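You operate a simulated robot arm through the tools that you are given. There is no shell and no other tool.

Carry out the task below with a simulated two-armed robot. There is one attempt and no reset: what you move stays moved.

TASK
Pull the orange plug from the seat bore, then plug head, seat and stay bores from the plug stand.
Fine: each plug pushed home; orange plug on the table by the lug stand.

Only the result counts: the job must be done as asked and must still hold three seconds after the hand-in. Knocking over, shifting, dropping, spilling or breaking anything else fails it.

THE ROBOT
Two 7-joint arms with fingered hands on one trunk that stands fixed in place. Base frame: the origin is at the foot of the trunk, x ahead of it, y to its left, z up; the work surface is at about z = 88. Units: cm, rad, N and s.
The left shoulder is at [9.9, 12.8, 108.6], the right one opposite. Payload 5 kg a hand.
The tool frame of a hand sits at the grasp point between the pads (the TCP): z along the fingers, y along the line on which they close. The tips reach 3.7 cm beyond it. The gripper opens to 12.4 cm. The gripper's body begins 4.3 cm behind the TCP. The gripper is a hand of 3 fingers: y runs from the thumb to the fingers, the wrist lies at [-2.1, -11.6, -20.3] in the tool frame.
Orientation is that of the tool frame in the base frame, as [roll, pitch, yaw] about the fixed x, y, z axes, in that order (R = Rz(yaw) Ry(pitch) Rx(roll)). With the fingers straight down and the wrist toward the robot, the tool's x, y and z point along [0, 1, 0], [1, 0, 0] and [0, 0, -1] of the base frame.

THE INTERFACE
- The arms move only by the tool move_arm. It takes "left_targets", "right_targets" or both (then of equal length, played together; a hand with none holds still); each is a list of rows, each a list of 6 numbers: the shift along the tool's x, y, z in cm, then the turn, a rotation vector about the tool's x, y, z in rad. In form: [[x, y, z, wx, wy, wz], ...]. A call has 1 to 20 rows; each row shifts and turns the commanded pose from where the row before left it, along the tool's axes as they then stand. Each row takes 0.2 s and may step no farther than 5 cm and 0.15 rad from the row before; otherwise, the whole call is refused. Where a pose cannot be reached the arm comes as near as it can. A force on the tool above 40 N (or 10 N above the force at the start of the call, whichever is more), or a blocked arm, ends the call early, and 0.2 s more pass. In this call time passes only in rows, and 0.2 s behind the last. It gives the time, the measured TCP pose, the force on the tool (base axes), the opening and the grip force at its end, in the units of the frame above (readings bear some noise), with the torque about the TCP (base axes, N m) and any sound that the robot's microphone picked up.
- Cameras (640 x 400 px; columns grow to the right, rows downward): "scene" is now at [25.96, -4.36, 126.8]; the picture's right is [-0.48, -0.88, 0.00], its down [-0.33, 0.18, -0.93] and it looks along [0.81, -0.44, -0.38] (base axes); focal length 244 px, centre (320, 200). "left" rides on the left gripper at [-7.2, -10.4, -15.4] in its tool frame; the picture's right is [-0.83, -0.26, 0.49], its down [0.51, -0.72, 0.47] and it looks along [0.23, 0.64, 0.73] (tool axes); focal length 243 px, centre (320, 200). "right" rides on the right gripper at [7.2, -10.4, -15.4] in its tool frame; the picture's right is [-0.83, 0.26, -0.49], its down [-0.51, -0.72, 0.47] and it looks along [-0.23, 0.64, 0.73] (tool axes); focal length 243 px, centre (320, 200). There is no depth. A picture from a camera that has moved, and an enlarged one, comes with that camera's place and axes in the base frame and with its lens.
- capture(camera): a new picture of that camera. No time passes.
- slide_trunk(by): slides the trunk up (or, below 0, down) by that many cm; the arms and the scene camera ride with it, the base frame stays. It gives what a move gives, with no picture.
- move_fingers(index, middle, thumb_bend, thumb_turn, hand): sets how far each is bent, from 0 (flat) to 100 (curled in); at 30 the hand is open as for a grip, at 70 the pads meet at the TCP. One left out holds its place. A second passes; each finger stops where it meets its share of the squeeze, and holds until it gets a number again. It is the only way to open and close the hand. It gives what a move gives, with no picture; readings hold the bend of each and the force on the fingers (four entries, about 0 where the hand has none), thumb and palm. thumb_turn goes from beside the hand (0) to across from the fingers (100), as for a grip.
- aim_head(pan, tilt): turns the head with the scene camera to pan (to the left, within 1.396 rad either way) and tilt (down, from -0.506 to 1.204), counted from straight ahead of the robot. It gives what a move gives.
- inspect(camera, box): a new picture of the part [left, top, right, bottom] of that camera's present view, enlarged. No time passes.
- close_job(): hands the job in; it is judged then, once.

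Places have to be worked out from the pictures, the camera data and where the tool is seen. Open the grippers and draw the arms clear of the work before you hand the job in, unless the task says otherwise.

The tools are called after ">>>" as name(argument=value, ...) on one line, values as JSON. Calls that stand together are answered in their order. move_arm: Moves the arms, as the interface text tells. Its arguments: {"type":"object","properties":{"left_targets":{"type":"array","items":{"type":"array","items":{"type":"number"}}},"right_targets":{"type":"array","items":{"type":"array","items":{"type":"number"}}}},"required":[]} The other tools are called the same way: slide_trunk (by) slides the trunk up or down; move_fingers (index, middle, thumb_bend, thumb_turn, hand) moves the fingers one by one; aim_head (pan, tilt) turns the head that bears the scene camera; capture (camera) takes a picture; inspect (camera, box) takes an enlarged picture of a part of a camera's view; close_job () hands the job in.

At the start:

```text
time: 0.0
left_tcp_pos: [78.77, -6.87, 123.98]
left_tool_rot: [-3.141, 0.0, 1.571]
left_contact_force: [0.1, -0.1, 0.5]
left_ft_torque: [0.02, 0.0, 0.0]
left_finger_gap: 12.36
left_gripper_force: 0.1
left_shape: jaw
left_bend: [30.0, 30.0, 30.0, 98.0]
left_finger forces: [0.0, 0.0, 0.0, 0.1, 0.1, 0.1]
right_tcp_pos: [44.39, -52.24, 115.86]
right_tool_rot: [3.14, -0.001, 1.573]
right_contact_force: [-0.1, -0.3, 0.2]
right_ft_torque: [-0.01, -0.01, 0.0]
right_finger_gap: 12.35
right_gripper_force: 0.1
right_shape: jaw
right_bend: [30.0, 30.0, 30.0, 98.0]
right_finger forces: [0.0, 0.1, 0.1, 0.0, 0.0, 0.0]
trunk travel left (down, up): [-27.5, 28.8]
head pan, tilt: [-0.497, 0.389]
```

scene: 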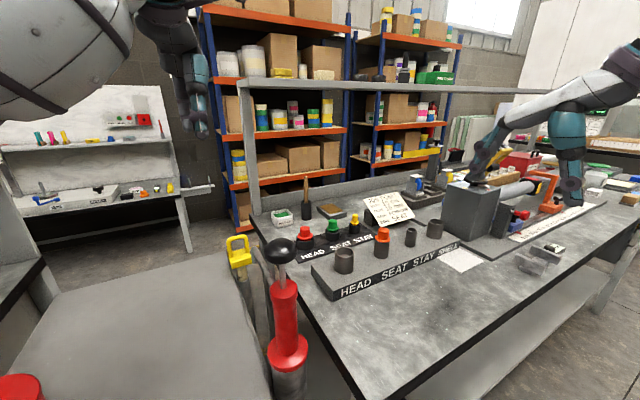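
right: 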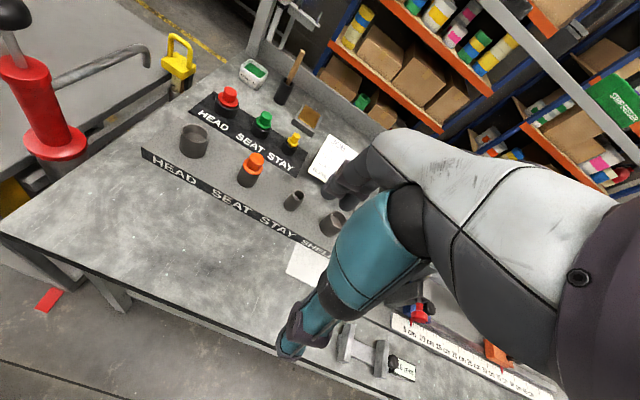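
left: 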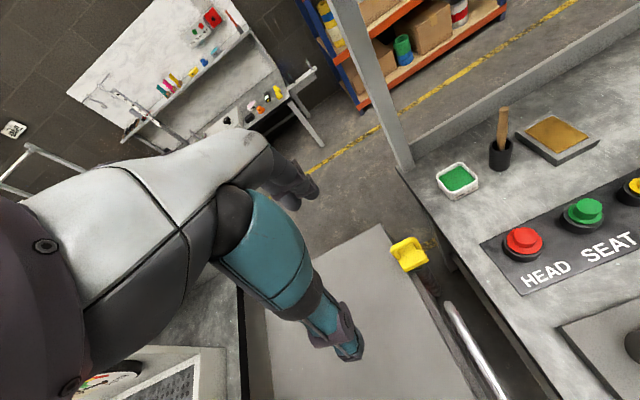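

I start by looking at the bench closely: plug stand with red, green, yellow plugs, and the bore block with the orange plug in the seat bore. I enlarge the scene view.

>>> inspect(camera="scene", box=[240, 170, 480, 320])

>>> inspect(camera="right", box=[130, 60, 370, 280])

>>> inspect(camera="scene", box=[400, 130, 640, 280])

```text
2.67 times, centred on (360, 245) of scene
camera zoom: at [25.96, -4.36, 126.8], right [-0.48, -0.88, 0.0], down [-0.33, 0.18, -0.93], along [0.81, -0.44, -0.38], focal length 650 px, centre (213, 80)
```

zoom: 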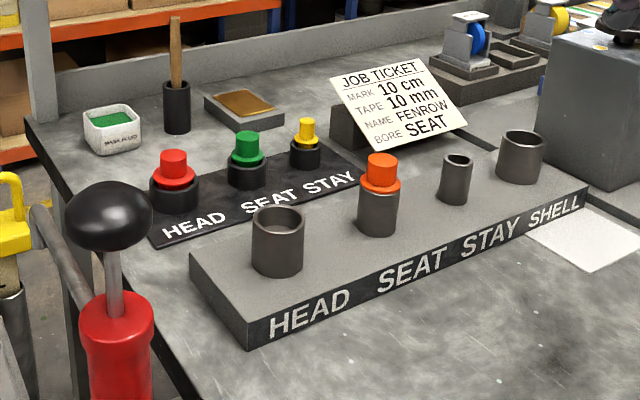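

```text
1.82 times, centred on (250, 170) of right
camera zoom: at [33.95, -44.97, 131.18], right [0.26, -0.83, 0.49], down [-0.72, -0.51, -0.47], along [0.64, -0.23, -0.73], focal length 441 px, centre (447, 254)
```

zoom: 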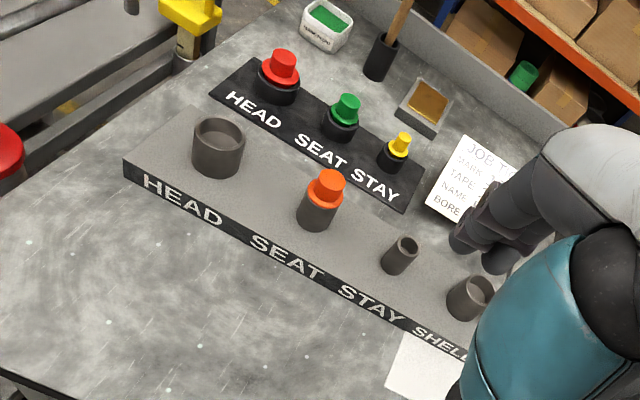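

```text
2.67 times, centred on (520, 205) of scene
camera zoom: at [25.96, -4.36, 126.8], right [-0.48, -0.88, 0.0], down [-0.33, 0.18, -0.93], along [0.81, -0.44, -0.38], focal length 650 px, centre (-213, 187)
```

zoom: 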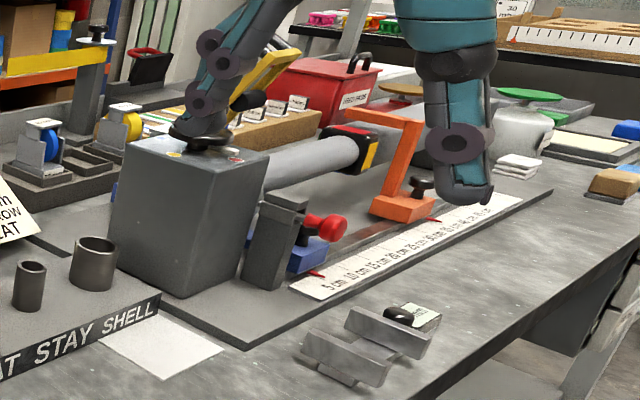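

The plug stand and bores are clear; I don't yet know which object is the lug stand. I enlarge the small stand with the label on the right, and other labelled things.

>>> inspect(camera="scene", box=[505, 235, 585, 285])

>>> inspect(camera="scene", box=[390, 130, 490, 200])

>>> inspect(camera="right", box=[270, 300, 430, 400])

>>> inspect(camera="scene", box=[540, 130, 640, 220])

```text
8.00 times, centred on (545, 260) of scene
camera zoom: at [25.96, -4.36, 126.8], right [-0.48, -0.88, 0.0], down [-0.33, 0.18, -0.93], along [0.81, -0.44, -0.38], focal length 1949 px, centre (-1480, -280)
```

zoom: 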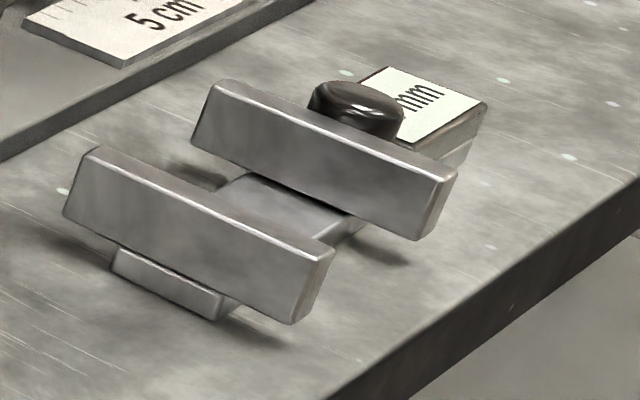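

```text
5.71 times, centred on (440, 165) of scene
camera zoom: at [25.96, -4.36, 126.8], right [-0.48, -0.88, 0.0], down [-0.33, 0.18, -0.93], along [0.81, -0.44, -0.38], focal length 1392 px, centre (-366, 400)
```

zoom: 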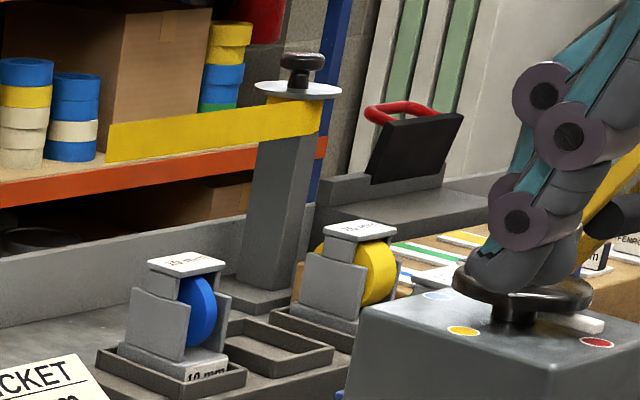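

```text
4.00 times, centred on (350, 350) of right
camera zoom: at [33.95, -44.97, 131.18], right [0.26, -0.83, 0.49], down [-0.72, -0.51, -0.47], along [0.64, -0.23, -0.73], focal length 970 px, centre (200, -400)
```

zoom: 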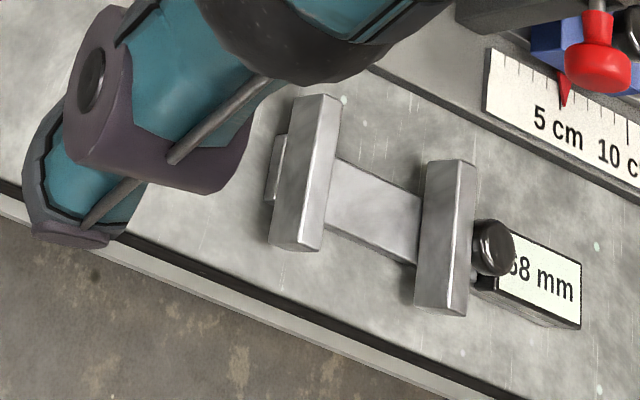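

```text
4.44 times, centred on (590, 175) of scene
camera zoom: at [25.96, -4.36, 126.8], right [-0.48, -0.88, 0.0], down [-0.33, 0.18, -0.93], along [0.81, -0.44, -0.38], focal length 1083 px, centre (-880, 311)
```

zoom: 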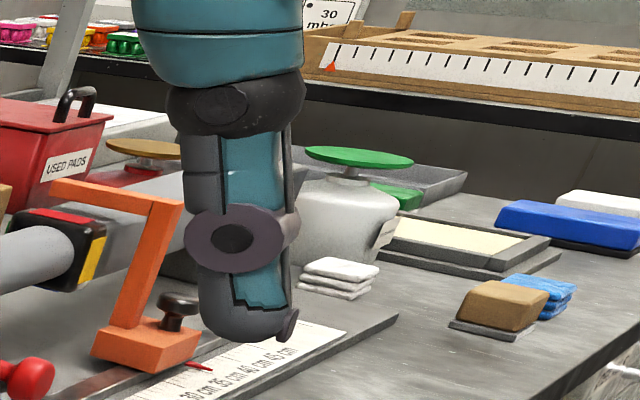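

The metal stand on the right is a caliper, so it isn't the lug stand; most likely the bored block HEAD/SEAT/STAY/SHELL is it. I look around the rest of the workplace with the head to be sure.

>>> aim_head(pan=-0.9, tilt=0.4)

>>> capture(camera="scene")

```text
time: 0.9
left_tcp_pos: [78.71, -6.95, 124.13]
left_tool_rot: [-3.14, 0.0, 1.572]
left_contact_force: [0.5, -0.4, 0.0]
left_ft_torque: [0.0, -0.02, -0.02]
left_finger_gap: 12.39
left_gripper_force: 0.1
left_shape: jaw
left_bend: [30.0, 30.0, 30.0, 98.0]
left_finger forces: [0.0, 0.0, 0.0, 0.0, 0.1, 0.0]
right_tcp_pos: [44.36, -52.26, 115.8]
right_tool_rot: [-3.141, 0.0, 1.57]
right_contact_force: [0.6, -0.5, -0.5]
right_ft_torque: [-0.01, -0.02, 0.01]
right_finger_gap: 12.38
right_gripper_force: 0.0
right_shape: jaw
right_bend: [30.0, 30.0, 30.0, 98.0]
right_finger forces: [0.0, 0.0, 0.0, 0.0, 0.0, 0.0]
trunk travel left (down, up): [-27.5, 28.8]
head pan, tilt: [-0.901, 0.4]
```

```text
taken
camera scene: at [23.56, -7.2, 126.7], right [-0.78, -0.62, 0.0], down [-0.24, 0.3, -0.92], along [0.57, -0.72, -0.39], focal length 244 px, centre (320, 200)
```

scene: 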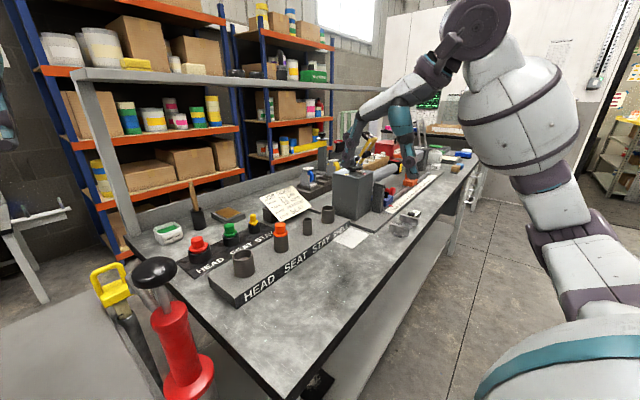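

Nothing else labelled as lug stand here. I glance left at the other bench too.

>>> aim_head(pan=0.3, tilt=0.45)

>>> capture(camera="scene")

>>> capture(camera="left")

```text
time: 2.3
left_tcp_pos: [78.87, -6.96, 124.04]
left_tool_rot: [-3.14, 0.001, 1.572]
left_contact_force: [1.2, 0.6, 0.0]
left_ft_torque: [-0.02, 0.02, 0.01]
left_finger_gap: 12.36
left_gripper_force: 0.1
left_shape: jaw
left_bend: [30.0, 30.0, 30.0, 98.0]
left_finger forces: [0.1, 0.0, 0.1, 0.0, 0.1, 0.0]
right_tcp_pos: [44.49, -52.19, 115.7]
right_tool_rot: [-3.141, 0.0, 1.572]
right_contact_force: [-0.6, -0.1, -0.6]
right_ft_torque: [0.0, 0.0, -0.01]
right_finger_gap: 12.34
right_gripper_force: 0.0
right_shape: jaw
right_bend: [30.0, 30.0, 30.0, 98.0]
right_finger forces: [0.1, 0.0, 0.0, 0.0, 0.0, 0.0]
trunk travel left (down, up): [-27.5, 28.8]
head pan, tilt: [0.3, 0.45]
```

```text
taken
camera scene: at [26.58, 2.77, 126.23], right [0.3, -0.96, 0.0], down [-0.42, -0.13, -0.9], along [0.86, 0.27, -0.44], focal length 244 px, centre (320, 200)
```

scene: 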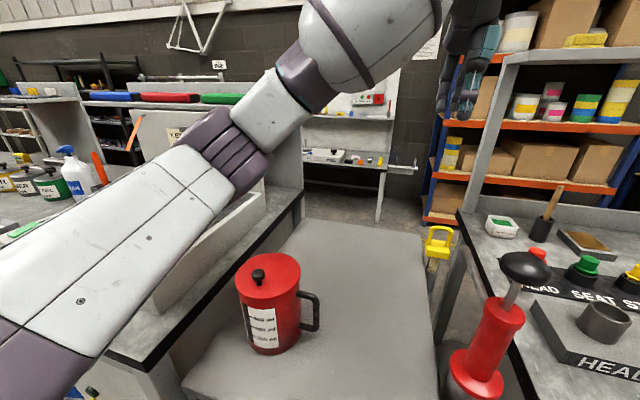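

```text
taken
camera left: at [68.16, -14.18, 139.42], right [-0.26, -0.83, -0.49], down [-0.72, 0.51, -0.47], along [0.64, 0.23, -0.73], focal length 243 px, centre (320, 200)
```

left: 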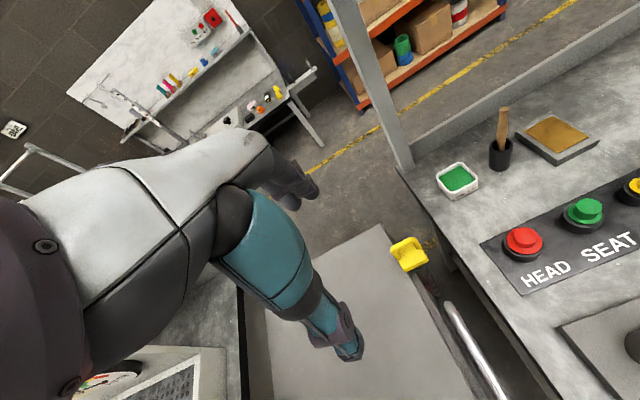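

By triangulation from the scene and right pictures: block bores at about x = 63.3 with y = -30.8 (head), -41.7 (seat, orange plug, top z ≈ 98.5), -51.5 (stay), rims z ≈ 95.9; plug stand plugs at x ≈ 79.8 with y = -29.0 (red), -37.6 (green), -45.8 (yellow), tops z ≈ 94.4. I now look at the right hand to understand the fingers' shape before and after closing in free air.

>>> aim_head(pan=-1.15, tilt=0.3)

>>> capture(camera="scene")

>>> move_fingers(hand="right", index=60, middle=60, thumb_bend=60, thumb_turn=100)

>>> capture(camera="scene")

>>> capture(camera="right")

```text
time: 3.8
left_tcp_pos: [78.67, -6.83, 124.09]
left_tool_rot: [-3.141, 0.001, 1.57]
left_contact_force: [0.3, 0.3, 0.3]
left_ft_torque: [-0.01, 0.05, 0.04]
left_finger_gap: 12.38
left_gripper_force: 0.1
left_shape: jaw
left_bend: [30.0, 30.0, 30.0, 98.0]
left_finger forces: [0.0, 0.1, 0.1, 0.0, 0.0, 0.0]
right_tcp_pos: [44.36, -52.17, 115.84]
right_tool_rot: [-3.141, 0.0, 1.57]
right_contact_force: [1.4, -0.1, 0.1]
right_ft_torque: [0.01, -0.02, 0.0]
right_finger_gap: 12.36
right_gripper_force: 0.0
right_shape: jaw
right_bend: [30.0, 30.0, 30.0, 98.0]
right_finger forces: [0.0, 0.0, 0.0, 0.0, 0.1, 0.1]
trunk travel left (down, up): [-27.5, 28.8]
head pan, tilt: [-1.15, 0.3]
```

```text
taken
camera scene: at [21.62, -8.46, 127.62], right [-0.91, -0.41, 0.0], down [-0.12, 0.27, -0.96], along [0.39, -0.87, -0.3], focal length 244 px, centre (320, 200)
```

scene: 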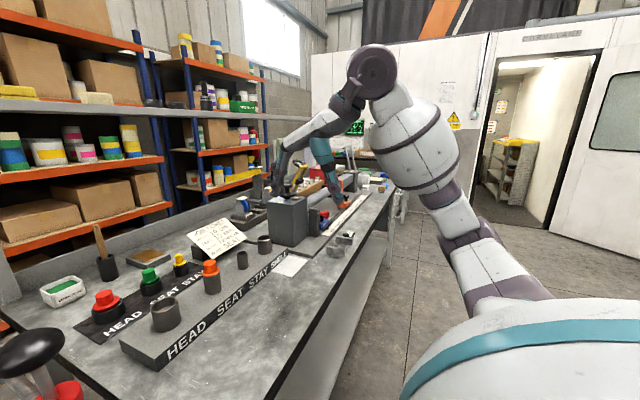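

```text
time: 4.8
left_tcp_pos: [78.79, -6.97, 124.11]
left_tool_rot: [3.14, 0.0, 1.57]
left_contact_force: [0.0, -0.5, -0.3]
left_ft_torque: [-0.01, 0.0, 0.0]
left_finger_gap: 12.39
left_gripper_force: 0.1
left_shape: jaw
left_bend: [30.0, 30.0, 30.0, 98.0]
left_finger forces: [0.1, 0.0, 0.0, 0.0, 0.1, 0.1]
right_tcp_pos: [44.29, -52.19, 115.76]
right_tool_rot: [-3.141, 0.0, 1.572]
right_contact_force: [-0.1, -0.5, -0.5]
right_ft_torque: [0.02, 0.03, -0.03]
right_finger_gap: 3.73
right_gripper_force: 0.2
right_shape: fingers
right_bend: [60.0, 60.0, 60.0, 100.0]
right_finger forces: [0.0, 0.0, 0.0, 0.0, 0.0, 0.1]
trunk travel left (down, up): [-27.5, 28.8]
head pan, tilt: [-1.15, 0.3]
```

```text
taken
camera scene: at [21.61, -8.46, 127.62], right [-0.91, -0.41, 0.0], down [-0.12, 0.27, -0.96], along [0.39, -0.87, -0.3], focal length 244 px, centre (320, 200)
```

scene: 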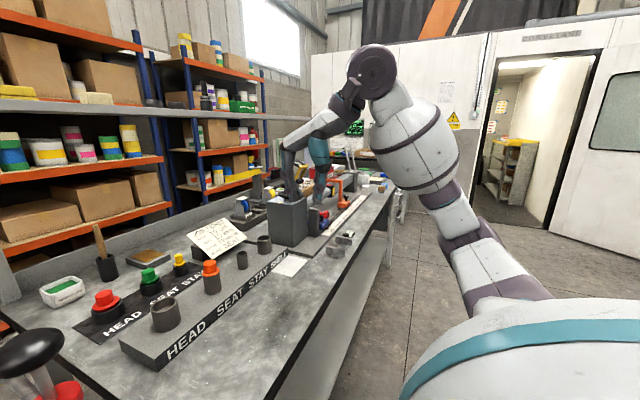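

```text
taken
camera right: at [33.95, -44.97, 131.18], right [0.26, -0.83, 0.49], down [-0.72, -0.51, -0.47], along [0.64, -0.23, -0.73], focal length 243 px, centre (320, 200)
```

right: 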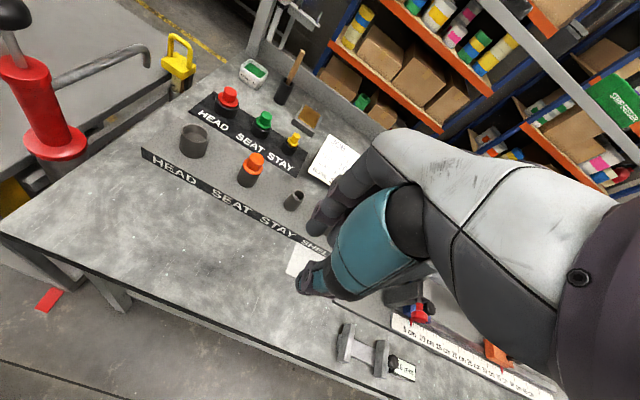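

Fingers at 60 leave a gap of 3.7 cm. I enlarge the hand in the scene view and the wrist view to see where the tips are.

>>> inspect(camera="scene", box=[260, 100, 400, 220])

>>> inspect(camera="right", box=[260, 120, 460, 320])

```text
3.33 times, centred on (330, 160) of scene
camera zoom: at [21.61, -8.46, 127.62], right [-0.91, -0.41, 0.0], down [-0.12, 0.27, -0.96], along [0.39, -0.87, -0.3], focal length 812 px, centre (287, 333)
```

zoom: 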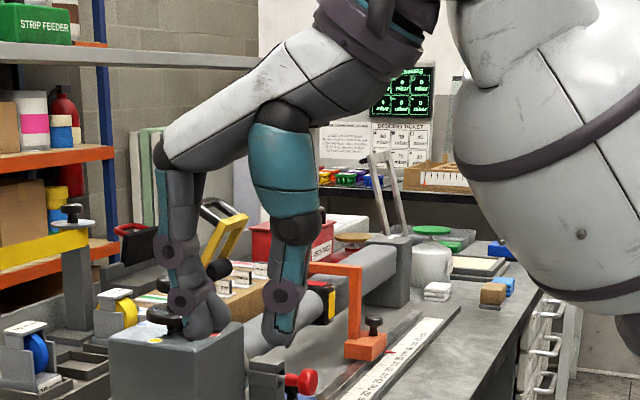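

```text
2.00 times, centred on (360, 220) of right
camera zoom: at [33.95, -44.97, 131.18], right [0.26, -0.83, 0.49], down [-0.72, -0.51, -0.47], along [0.64, -0.23, -0.73], focal length 485 px, centre (240, 160)
```

zoom: 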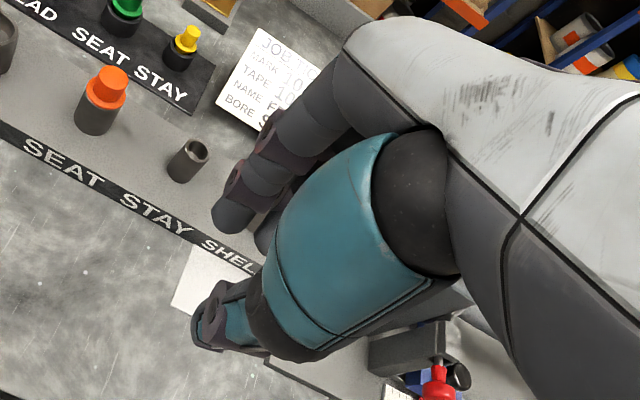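

Closed to 60, the tips reach about 3.5 cm below the TCP and lean inward, so I should grip knobs with the tips (TCP about 3 cm above the grip height). I open to a moderate gap and move the right hand above the orange plug, staying high.

>>> move_fingers(hand="right", index=42, middle=42, thumb_bend=42, thumb_turn=100)

>>> move_arm(right_targets=[[2.1, 3.8, 0, 0, 0, 0], [2.1, 3.8, 0, 0, 0, 0], [2.1, 3.8, 0, 0, 0, 0], [2.1, 3.8, 0, 0, 0, 0], [2.1, 3.8, 0, 0, 0, 0]])

>>> aim_head(pan=-0.75, tilt=0.5)

>>> capture(camera="scene")

>>> capture(camera="right")

```text
time: 5.8
left_tcp_pos: [78.67, -7.01, 123.95]
left_tool_rot: [3.141, 0.0, 1.57]
left_contact_force: [-0.6, 0.0, -0.2]
left_ft_torque: [-0.03, 0.03, 0.03]
left_finger_gap: 12.38
left_gripper_force: 0.2
left_shape: jaw
left_bend: [30.0, 30.0, 30.0, 98.0]
left_finger forces: [0.0, 0.0, 0.1, 0.0, 0.0, 0.0]
right_tcp_pos: [44.4, -52.22, 115.77]
right_tool_rot: [-3.141, 0.002, 1.571]
right_contact_force: [0.3, -1.4, -0.1]
right_ft_torque: [-0.02, 0.04, -0.02]
right_finger_gap: 9.15
right_gripper_force: 0.0
right_shape: fingers
right_bend: [42.0, 42.0, 42.0, 99.0]
right_finger forces: [0.0, 0.1, 0.0, 0.0, 0.0, 0.0]
trunk travel left (down, up): [-27.5, 28.8]
head pan, tilt: [-1.15, 0.3]
```

```text
time: 7.0
left_tcp_pos: [78.93, -6.69, 124.14]
left_tool_rot: [-3.14, 0.001, 1.573]
left_contact_force: [0.3, 0.9, 0.2]
left_ft_torque: [-0.07, 0.04, 0.03]
left_finger_gap: 12.37
left_gripper_force: 0.1
left_shape: jaw
left_bend: [30.0, 30.0, 30.0, 98.0]
left_finger forces: [0.1, 0.1, 0.1, 0.0, 0.0, 0.0]
right_tcp_pos: [63.43, -41.36, 115.93]
right_tool_rot: [-3.141, 0.0, 1.569]
right_contact_force: [0.6, -0.5, -1.1]
right_ft_torque: [0.0, 0.01, -0.01]
right_finger_gap: 9.22
right_gripper_force: 0.1
right_shape: fingers
right_bend: [42.0, 42.0, 42.0, 99.0]
right_finger forces: [0.0, 0.1, 0.0, 0.0, 0.1, 0.0]
trunk travel left (down, up): [-27.5, 28.8]
head pan, tilt: [-1.15, 0.3]
```

```text
time: 7.9
left_tcp_pos: [78.78, -6.86, 124.06]
left_tool_rot: [3.141, 0.0, 1.572]
left_contact_force: [-0.1, -0.4, 0.5]
left_ft_torque: [0.0, 0.01, 0.02]
left_finger_gap: 12.4
left_gripper_force: 0.1
left_shape: jaw
left_bend: [30.0, 30.0, 30.0, 98.0]
left_finger forces: [0.0, 0.0, 0.0, 0.0, 0.0, 0.0]
right_tcp_pos: [63.39, -41.58, 115.86]
right_tool_rot: [3.141, 0.001, 1.571]
right_contact_force: [0.5, -0.1, 0.3]
right_ft_torque: [0.01, -0.02, -0.03]
right_finger_gap: 9.21
right_gripper_force: 0.2
right_shape: fingers
right_bend: [42.0, 42.0, 42.0, 99.0]
right_finger forces: [0.1, 0.0, 0.1, 0.1, 0.1, 0.1]
trunk travel left (down, up): [-27.5, 28.8]
head pan, tilt: [-0.75, 0.499]
```

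```text
taken
camera scene: at [24.45, -6.14, 125.79], right [-0.68, -0.73, 0.0], down [-0.35, 0.33, -0.88], along [0.64, -0.6, -0.48], focal length 244 px, centre (320, 200)
```

scene: 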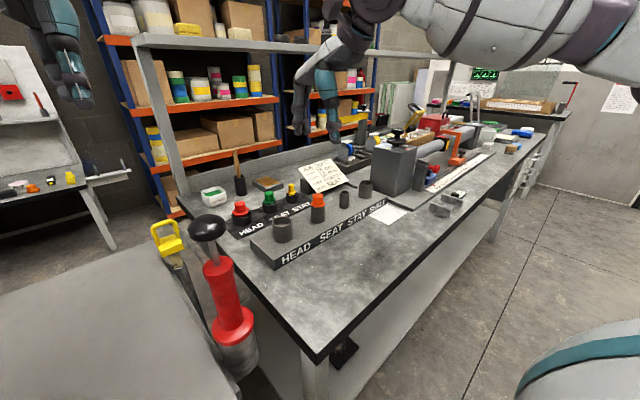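

```text
taken
camera right: at [52.9, -34.34, 131.33], right [0.26, -0.83, 0.49], down [-0.72, -0.51, -0.47], along [0.64, -0.23, -0.73], focal length 243 px, centre (320, 200)
```

right: 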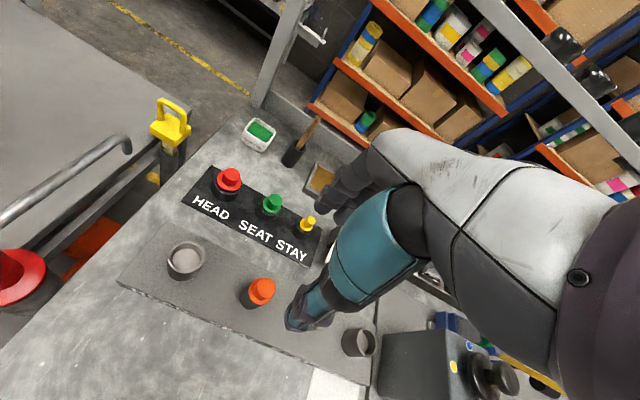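

The hand is above the orange plug, gap 9.2. I zoom in from both cameras to refine the plug's place and heights.

>>> inspect(camera="scene", box=[220, 160, 400, 270])

>>> inspect(camera="right", box=[150, 150, 390, 370])

>>> inspect(camera="scene", box=[290, 180, 390, 240])

```text
3.56 times, centred on (310, 215) of scene
camera zoom: at [24.45, -6.14, 125.79], right [-0.68, -0.73, 0.0], down [-0.35, 0.33, -0.88], along [0.64, -0.6, -0.48], focal length 866 px, centre (356, 147)
```

zoom: 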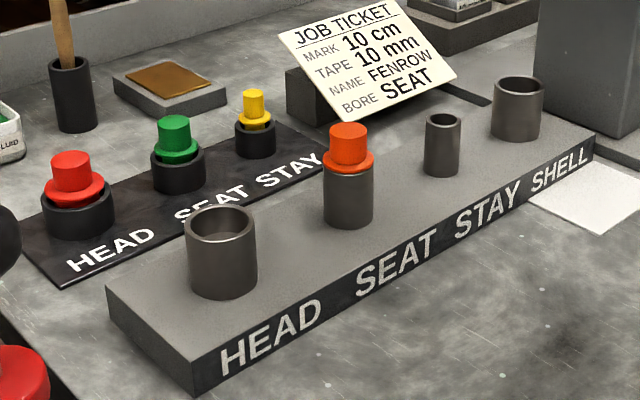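

```text
1.82 times, centred on (270, 260) of right
camera zoom: at [52.9, -34.34, 131.33], right [0.26, -0.83, 0.49], down [-0.72, -0.51, -0.47], along [0.64, -0.23, -0.73], focal length 441 px, centre (411, 91)
```

zoom: 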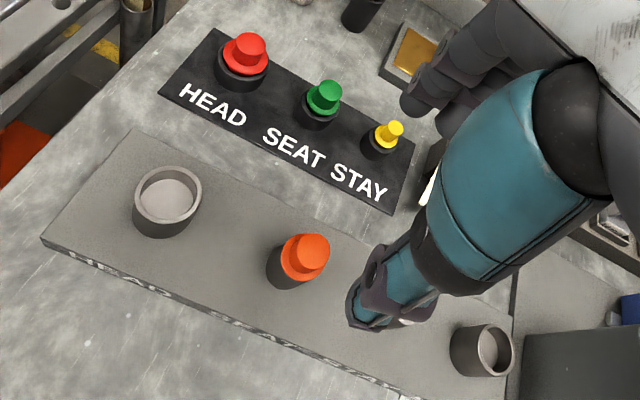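

```text
6.40 times, centred on (340, 210) of scene
camera zoom: at [24.45, -6.14, 125.79], right [-0.68, -0.73, 0.0], down [-0.35, 0.33, -0.88], along [0.64, -0.6, -0.48], focal length 1559 px, centre (192, 136)
```

zoom: 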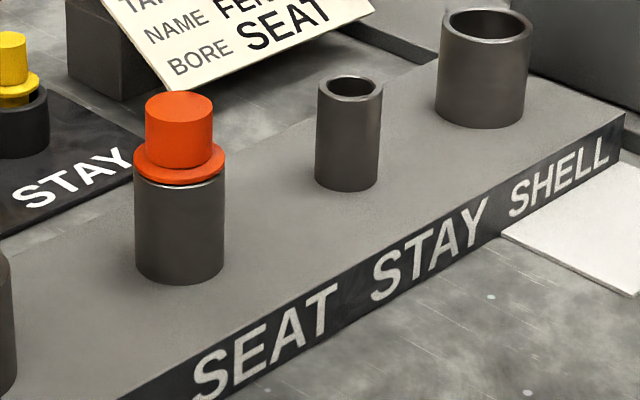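

Refined: orange plug axis ≈ (63.3, -41.65), knob 2.6 cm wide from z ≈ 96.3 to 98.5, a thin flange on the rim at 95.95. I descend to TCP z ≈ 104 and check alignment.

>>> move_arm(right_targets=[[0, 0, 4, 0, 0, 0], [0, 0, 4, 0, 0, 0], [0, 0, 4, 0, 0, 0]])

>>> inspect(camera="scene", box=[240, 110, 400, 240])

>>> inspect(camera="right", box=[200, 120, 420, 340])

```text
time: 8.7
left_tcp_pos: [78.77, -7.17, 123.99]
left_tool_rot: [3.141, 0.0, 1.571]
left_contact_force: [-0.2, 0.0, 0.4]
left_ft_torque: [0.03, 0.02, 0.02]
left_finger_gap: 12.36
left_gripper_force: 0.1
left_shape: jaw
left_bend: [30.0, 30.0, 30.0, 98.0]
left_finger forces: [0.0, 0.0, 0.0, 0.0, 0.1, 0.1]
right_tcp_pos: [63.42, -41.8, 103.7]
right_tool_rot: [3.14, 0.0, 1.572]
right_contact_force: [-0.6, -0.6, -0.5]
right_ft_torque: [0.07, -0.01, -0.03]
right_finger_gap: 9.21
right_gripper_force: 0.0
right_shape: fingers
right_bend: [42.0, 42.0, 42.0, 99.0]
right_finger forces: [0.1, 0.1, 0.1, 0.1, 0.0, 0.0]
trunk travel left (down, up): [-27.5, 28.8]
head pan, tilt: [-0.75, 0.499]
```

```text
3.08 times, centred on (320, 175) of scene
camera zoom: at [24.51, -6.23, 125.77], right [-0.68, -0.73, 0.0], down [-0.35, 0.33, -0.88], along [0.64, -0.6, -0.48], focal length 750 px, centre (320, 277)
```

zoom: 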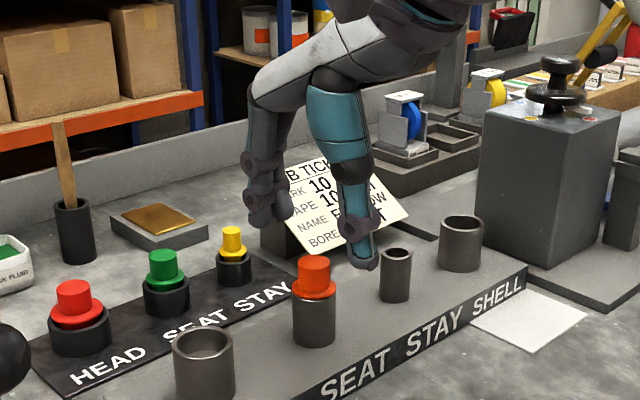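

```text
1.82 times, centred on (310, 230) of right
camera zoom: at [52.99, -34.5, 119.09], right [0.26, -0.83, 0.49], down [-0.72, -0.51, -0.47], along [0.64, -0.23, -0.73], focal length 441 px, centre (338, 146)
```

zoom: 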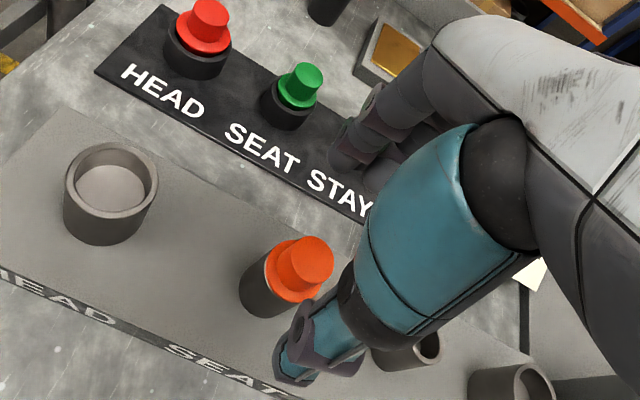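

Alignment looks right: fingers beyond the orange knob in +x, thumb on the near side. I descend so the tips are just above the flange level.

>>> move_arm(right_targets=[[0, 0, 1.8, 0, 0, 0], [0, 0, 1.8, 0, 0, 0]])

>>> inspect(camera="scene", box=[260, 130, 380, 230])

>>> inspect(camera="right", box=[220, 140, 420, 340])

```text
time: 9.3
left_tcp_pos: [78.65, -7.0, 124.03]
left_tool_rot: [3.141, -0.001, 1.571]
left_contact_force: [-0.2, 0.4, -0.3]
left_ft_torque: [0.0, 0.02, -0.01]
left_finger_gap: 12.35
left_gripper_force: 0.1
left_shape: jaw
left_bend: [30.0, 30.0, 30.0, 98.0]
left_finger forces: [0.0, 0.1, 0.0, 0.0, 0.1, 0.0]
right_tcp_pos: [63.38, -41.8, 100.13]
right_tool_rot: [-3.141, 0.002, 1.57]
right_contact_force: [-0.2, -0.6, 0.5]
right_ft_torque: [-0.01, 0.0, -0.02]
right_finger_gap: 9.2
right_gripper_force: 0.1
right_shape: fingers
right_bend: [42.0, 42.0, 42.0, 99.0]
right_finger forces: [0.0, 0.0, 0.1, 0.0, 0.1, 0.1]
trunk travel left (down, up): [-27.5, 28.8]
head pan, tilt: [-0.75, 0.499]
```

```text
4.00 times, centred on (320, 180) of scene
camera zoom: at [24.49, -6.19, 125.77], right [-0.68, -0.73, 0.0], down [-0.35, 0.33, -0.88], along [0.64, -0.6, -0.48], focal length 975 px, centre (320, 280)
```

zoom: 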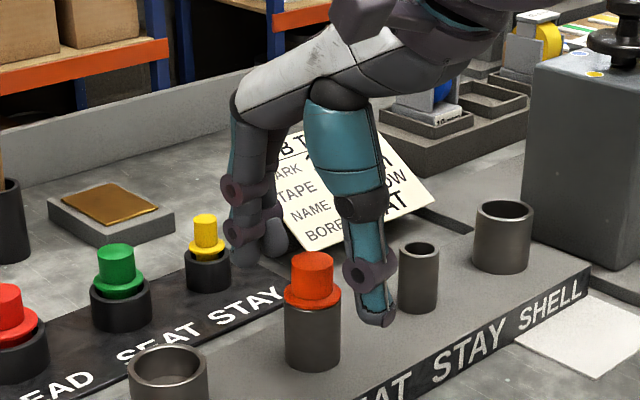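

```text
2.00 times, centred on (320, 240) of right
camera zoom: at [52.98, -34.54, 115.46], right [0.26, -0.83, 0.49], down [-0.72, -0.51, -0.47], along [0.64, -0.23, -0.73], focal length 485 px, centre (320, 120)
```

zoom: 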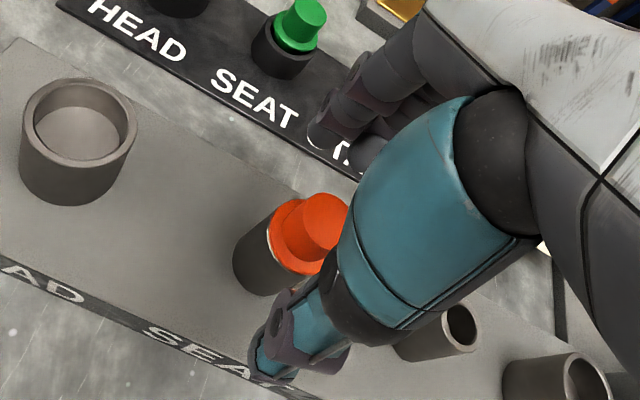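

The plug sits midway between thumb and fingertips in both views. I close partly to check symmetry before squeezing.

>>> move_fingers(hand="right", index=54, middle=54, thumb_bend=54, thumb_turn=100)

>>> inspect(camera="scene", box=[270, 150, 370, 230])

>>> inspect(camera="right", box=[220, 140, 420, 340])

```text
time: 10.3
left_tcp_pos: [78.74, -7.07, 123.97]
left_tool_rot: [-3.14, -0.002, 1.571]
left_contact_force: [0.0, 0.1, 0.0]
left_ft_torque: [0.01, -0.01, -0.01]
left_finger_gap: 12.37
left_gripper_force: 0.1
left_shape: jaw
left_bend: [30.0, 30.0, 30.0, 98.0]
left_finger forces: [0.0, 0.1, 0.1, 0.0, 0.0, 0.0]
right_tcp_pos: [63.28, -41.81, 100.12]
right_tool_rot: [3.141, 0.0, 1.572]
right_contact_force: [0.8, -0.3, -0.1]
right_ft_torque: [0.01, -0.05, -0.01]
right_finger_gap: 5.6
right_gripper_force: 0.1
right_shape: fingers
right_bend: [54.0, 54.0, 54.0, 100.0]
right_finger forces: [0.0, 0.0, 0.0, 0.1, 0.0, 0.0]
trunk travel left (down, up): [-27.5, 28.8]
head pan, tilt: [-0.75, 0.499]
```

```text
5.00 times, centred on (320, 190) of scene
camera zoom: at [24.46, -6.15, 125.78], right [-0.68, -0.73, 0.0], down [-0.35, 0.33, -0.88], along [0.64, -0.6, -0.48], focal length 1218 px, centre (320, 250)
```

zoom: 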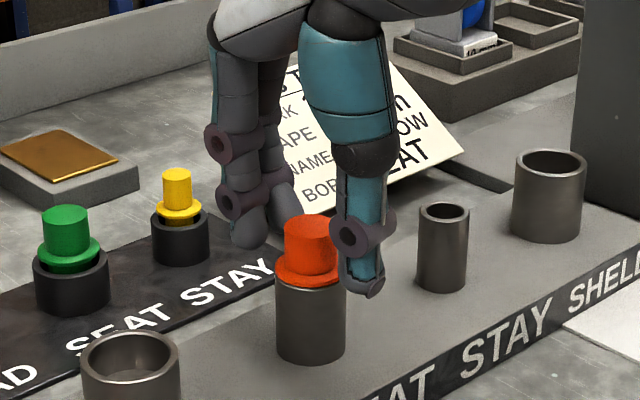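

```text
2.00 times, centred on (320, 240) of right
camera zoom: at [52.96, -34.5, 115.51], right [0.26, -0.83, 0.49], down [-0.72, -0.51, -0.47], along [0.64, -0.23, -0.73], focal length 485 px, centre (320, 120)
```

zoom: 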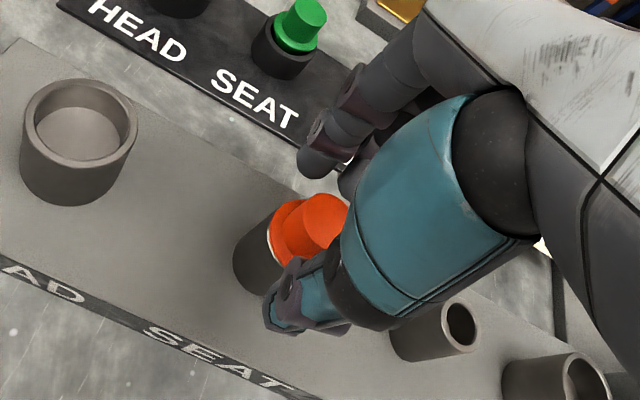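

The tips are about at flange height, so I raise 0.4 cm and then squeeze on the knob.

>>> move_arm(right_targets=[[0, 0, -0.4, 0, 0, 0]])

>>> move_fingers(hand="right", index=80, middle=80, thumb_bend=80, thumb_turn=100)

>>> inspect(camera="scene", box=[270, 150, 370, 230])

>>> inspect(camera="right", box=[220, 140, 420, 340])

```text
time: 10.7
left_tcp_pos: [78.68, -6.96, 124.06]
left_tool_rot: [-3.141, -0.001, 1.571]
left_contact_force: [0.2, -0.1, -0.4]
left_ft_torque: [0.0, 0.0, 0.01]
left_finger_gap: 12.4
left_gripper_force: 0.1
left_shape: jaw
left_bend: [30.0, 30.0, 30.0, 98.0]
left_finger forces: [0.0, 0.1, 0.1, 0.1, 0.1, 0.1]
right_tcp_pos: [63.39, -41.78, 100.56]
right_tool_rot: [3.141, 0.001, 1.57]
right_contact_force: [0.2, 0.0, 0.4]
right_ft_torque: [0.01, 0.04, 0.0]
right_finger_gap: 5.57
right_gripper_force: 0.1
right_shape: fingers
right_bend: [54.0, 54.0, 54.0, 100.0]
right_finger forces: [0.0, 0.0, 0.0, 0.0, 0.0, 0.0]
trunk travel left (down, up): [-27.5, 28.8]
head pan, tilt: [-0.75, 0.499]
```

```text
time: 11.7
left_tcp_pos: [78.86, -7.04, 124.03]
left_tool_rot: [-3.14, -0.001, 1.571]
left_contact_force: [-0.3, 0.2, -0.1]
left_ft_torque: [-0.03, 0.0, 0.01]
left_finger_gap: 12.34
left_gripper_force: 0.1
left_shape: jaw
left_bend: [30.0, 30.0, 30.0, 98.0]
left_finger forces: [0.1, 0.0, 0.0, 0.1, 0.1, 0.0]
right_tcp_pos: [63.38, -41.72, 100.51]
right_tool_rot: [-3.141, -0.001, 1.57]
right_contact_force: [1.1, -2.2, -6.2]
right_ft_torque: [-0.09, 0.01, 0.09]
right_finger_gap: 2.06
right_gripper_force: 25.2
right_shape: fingers
right_bend: [71.0, 66.0, 67.0, 100.0]
right_finger forces: [11.1, 13.6, 0.0, 0.0, 24.6, 0.0]
trunk travel left (down, up): [-27.5, 28.8]
head pan, tilt: [-0.75, 0.499]
```

```text
5.00 times, centred on (320, 190) of scene
camera zoom: at [24.52, -6.21, 125.77], right [-0.68, -0.73, 0.0], down [-0.35, 0.33, -0.88], along [0.64, -0.6, -0.48], focal length 1218 px, centre (320, 250)
```

zoom: 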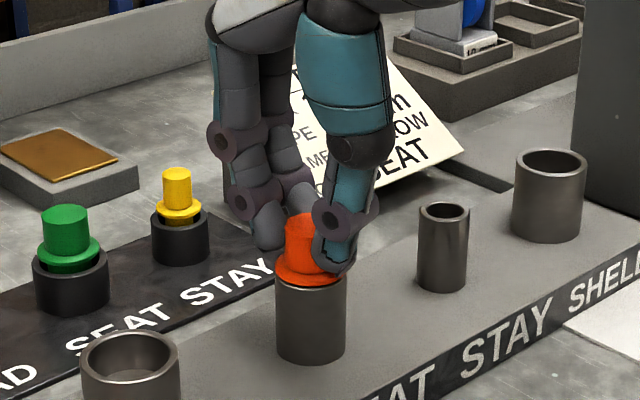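

```text
2.00 times, centred on (320, 240) of right
camera zoom: at [53.03, -34.49, 115.83], right [0.26, -0.83, 0.49], down [-0.72, -0.51, -0.47], along [0.64, -0.23, -0.73], focal length 485 px, centre (320, 120)
```

zoom: 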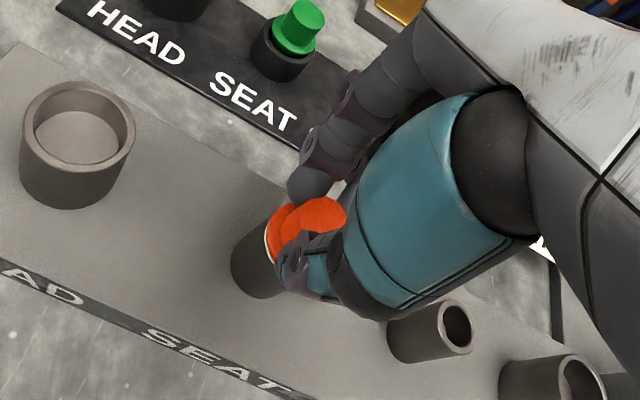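

Firm grip (25 N: fingers 11 and 14, thumb 25) on the orange knob. I now pull straight up slowly.

>>> move_arm(right_targets=[[0, 0, -0.3, 0, 0, 0], [0, 0, -0.3, 0, 0, 0], [0, 0, -0.3, 0, 0, 0], [0, 0, -0.3, 0, 0, 0]])

>>> inspect(camera="scene", box=[270, 150, 370, 230])

```text
time: 12.7
left_tcp_pos: [78.77, -6.89, 124.07]
left_tool_rot: [3.141, -0.001, 1.571]
left_contact_force: [-0.8, 0.5, -0.5]
left_ft_torque: [-0.02, -0.01, -0.02]
left_finger_gap: 12.36
left_gripper_force: 0.1
left_shape: jaw
left_bend: [30.0, 30.0, 30.0, 98.0]
left_finger forces: [0.0, 0.0, 0.0, 0.0, 0.0, 0.0]
right_tcp_pos: [63.36, -41.73, 101.75]
right_tool_rot: [3.138, 0.0, 1.572]
right_contact_force: [0.2, -1.0, -0.3]
right_ft_torque: [0.0, -0.03, -0.03]
right_finger_gap: 2.09
right_gripper_force: 25.3
right_shape: fingers
right_bend: [71.0, 66.0, 67.0, 100.0]
right_finger forces: [13.5, 11.9, 0.0, 0.0, 25.3, 0.0]
trunk travel left (down, up): [-27.5, 28.8]
head pan, tilt: [-0.75, 0.499]
```

```text
5.00 times, centred on (320, 190) of scene
camera zoom: at [24.44, -6.13, 125.8], right [-0.68, -0.73, 0.0], down [-0.35, 0.33, -0.88], along [0.64, -0.6, -0.48], focal length 1218 px, centre (320, 250)
```

zoom: 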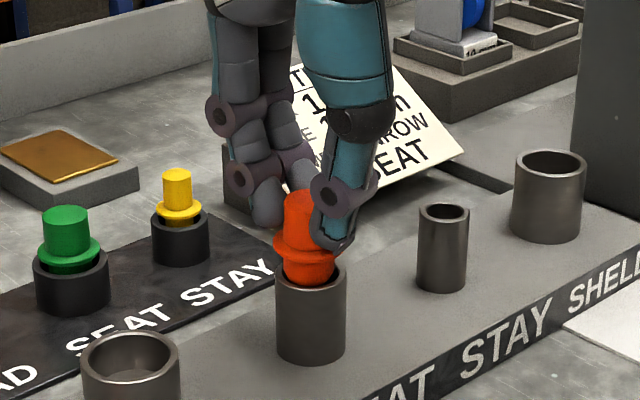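

The orange plug is rising with the hand. I continue pulling up until it is clear of the tube.

>>> move_arm(right_targets=[[0, 0, -0.8, 0, 0, 0], [0, 0, -1, 0, 0, 0], [0, 0, -1.5, 0, 0, 0], [0, 0, -2, 0, 0, 0], [0, 0, -2, 0, 0, 0]])

>>> inspect(camera="scene", box=[260, 110, 380, 230])

>>> capture(camera="right")

```text
time: 13.9
left_tcp_pos: [78.63, -6.82, 123.99]
left_tool_rot: [3.141, 0.0, 1.571]
left_contact_force: [-0.1, 0.0, 0.0]
left_ft_torque: [0.0, 0.0, 0.0]
left_finger_gap: 12.37
left_gripper_force: 0.1
left_shape: jaw
left_bend: [30.0, 30.0, 30.0, 98.0]
left_finger forces: [0.1, 0.0, 0.0, 0.0, 0.0, 0.0]
right_tcp_pos: [63.44, -41.74, 109.11]
right_tool_rot: [-3.14, -0.001, 1.571]
right_contact_force: [-0.3, 0.0, -0.1]
right_ft_torque: [0.0, 0.04, -0.01]
right_finger_gap: 2.06
right_gripper_force: 25.5
right_shape: fingers
right_bend: [71.0, 66.0, 67.0, 100.0]
right_finger forces: [13.6, 12.0, 0.0, 0.0, 25.3, 0.0]
trunk travel left (down, up): [-27.5, 28.8]
head pan, tilt: [-0.75, 0.499]
```

```text
3.33 times, centred on (320, 170) of scene
camera zoom: at [24.44, -6.1, 125.79], right [-0.68, -0.73, 0.0], down [-0.35, 0.33, -0.88], along [0.64, -0.6, -0.48], focal length 812 px, centre (320, 300)
```

zoom: 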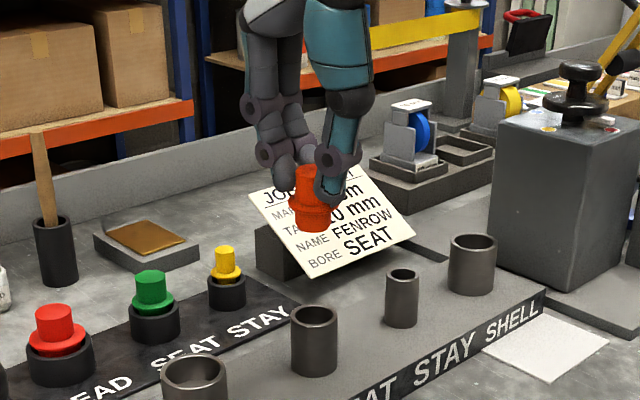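

```text
taken
camera right: at [52.93, -34.51, 124.47], right [0.26, -0.83, 0.49], down [-0.72, -0.51, -0.47], along [0.64, -0.23, -0.73], focal length 243 px, centre (320, 200)
```

right: 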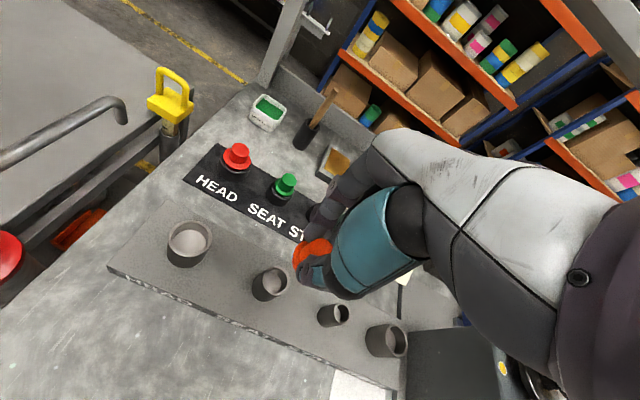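

The orange plug is free of the bore. I carry it toward the robot, to the clear table in front of the bored block (block front edge ≈ x 58.9), target about (52.5, -41.7).

>>> move_arm(right_targets=[[0, -3.7, 0, 0, 0, 0], [0, -3.7, 0, 0, 0, 0], [0, -3.5, 0, 0, 0, 0], [0, 0, 3, 0, 0, 0], [0, 0, 3, 0, 0, 0], [0, 0, 3, 0, 0, 0]])

>>> inspect(camera="scene", box=[260, 130, 420, 260])

>>> capture(camera="right")

```text
time: 15.3
left_tcp_pos: [78.7, -6.92, 124.07]
left_tool_rot: [-3.141, -0.001, 1.571]
left_contact_force: [0.3, -0.1, 0.0]
left_ft_torque: [-0.01, 0.02, -0.01]
left_finger_gap: 12.35
left_gripper_force: 0.1
left_shape: jaw
left_bend: [30.0, 30.0, 30.0, 98.0]
left_finger forces: [0.0, 0.0, 0.0, 0.0, 0.0, 0.1]
right_tcp_pos: [52.38, -41.69, 99.96]
right_tool_rot: [3.141, 0.001, 1.57]
right_contact_force: [-0.3, 0.0, 0.0]
right_ft_torque: [0.0, 0.03, -0.02]
right_finger_gap: 2.06
right_gripper_force: 25.4
right_shape: fingers
right_bend: [71.0, 66.0, 67.0, 100.0]
right_finger forces: [13.5, 12.4, 0.1, 0.1, 25.1, 0.0]
trunk travel left (down, up): [-27.5, 28.8]
head pan, tilt: [-0.75, 0.499]
```

```text
3.08 times, centred on (340, 195) of scene
camera zoom: at [24.48, -6.2, 125.78], right [-0.68, -0.73, 0.0], down [-0.35, 0.33, -0.88], along [0.64, -0.6, -0.48], focal length 750 px, centre (258, 215)
```

zoom: 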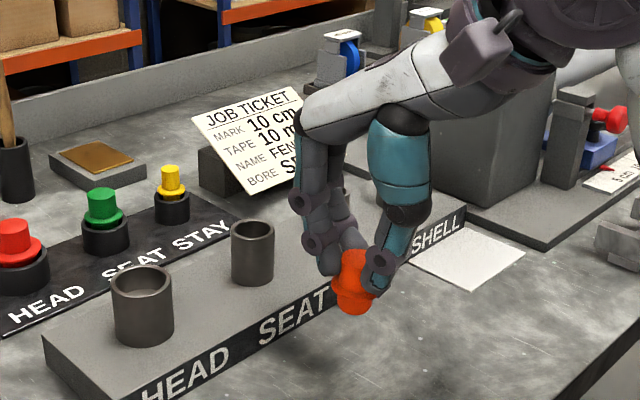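

```text
taken
camera right: at [41.97, -34.55, 115.33], right [0.26, -0.83, 0.49], down [-0.72, -0.51, -0.47], along [0.64, -0.23, -0.73], focal length 243 px, centre (320, 200)
```

right: 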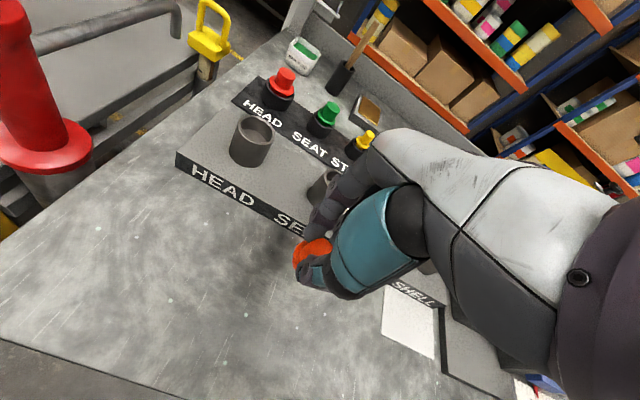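

The orange plug hangs upright above the clear table in front of the block. I lower it close to the table, then in small steps until contact.

>>> move_arm(right_targets=[[0, 0, 1.5, 0, 0, 0], [0, 0, 1.5, 0, 0, 0], [0, 0, 1.2, 0, 0, 0]])

>>> inspect(camera="scene", box=[300, 170, 400, 260])

>>> inspect(camera="right", box=[240, 160, 400, 320])

```text
time: 16.1
left_tcp_pos: [78.72, -6.98, 124.09]
left_tool_rot: [3.14, 0.001, 1.57]
left_contact_force: [-0.7, -0.1, -0.2]
left_ft_torque: [0.0, 0.01, 0.0]
left_finger_gap: 12.36
left_gripper_force: 0.1
left_shape: jaw
left_bend: [30.0, 30.0, 30.0, 98.0]
left_finger forces: [0.0, 0.0, 0.0, 0.0, 0.0, 0.0]
right_tcp_pos: [52.45, -41.68, 95.84]
right_tool_rot: [3.141, 0.001, 1.57]
right_contact_force: [-1.0, 0.5, -0.4]
right_ft_torque: [0.01, 0.01, 0.0]
right_finger_gap: 2.04
right_gripper_force: 25.6
right_shape: fingers
right_bend: [71.0, 66.0, 67.0, 100.0]
right_finger forces: [13.5, 12.5, 0.0, 0.0, 25.0, 0.0]
trunk travel left (down, up): [-27.5, 28.8]
head pan, tilt: [-0.75, 0.499]
```

```text
4.44 times, centred on (350, 215) of scene
camera zoom: at [24.46, -6.16, 125.78], right [-0.68, -0.73, 0.0], down [-0.35, 0.33, -0.88], along [0.64, -0.6, -0.48], focal length 1083 px, centre (187, 133)
```

zoom: 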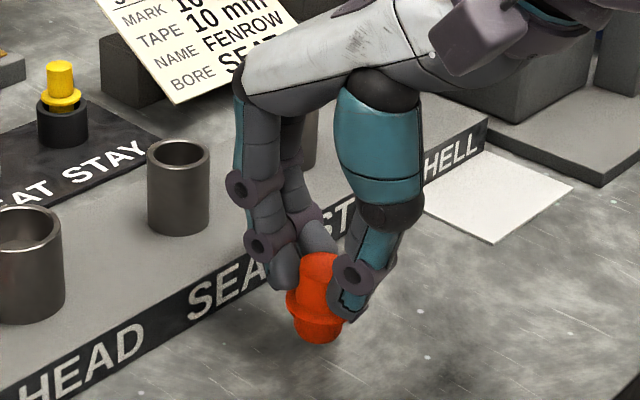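

```text
2.50 times, centred on (320, 240) of right
camera zoom: at [42.05, -34.43, 111.13], right [0.26, -0.83, 0.49], down [-0.72, -0.51, -0.47], along [0.64, -0.23, -0.73], focal length 606 px, centre (320, 100)
```

zoom: 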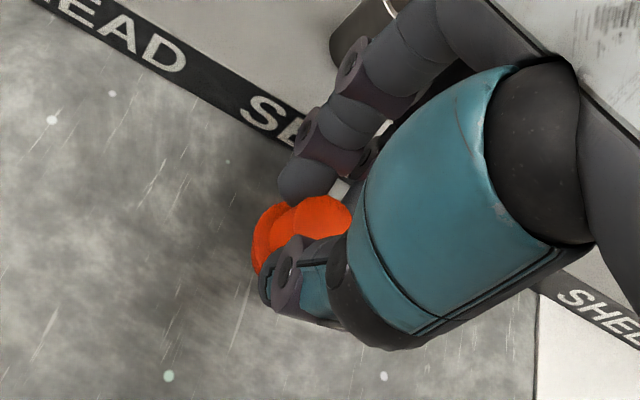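

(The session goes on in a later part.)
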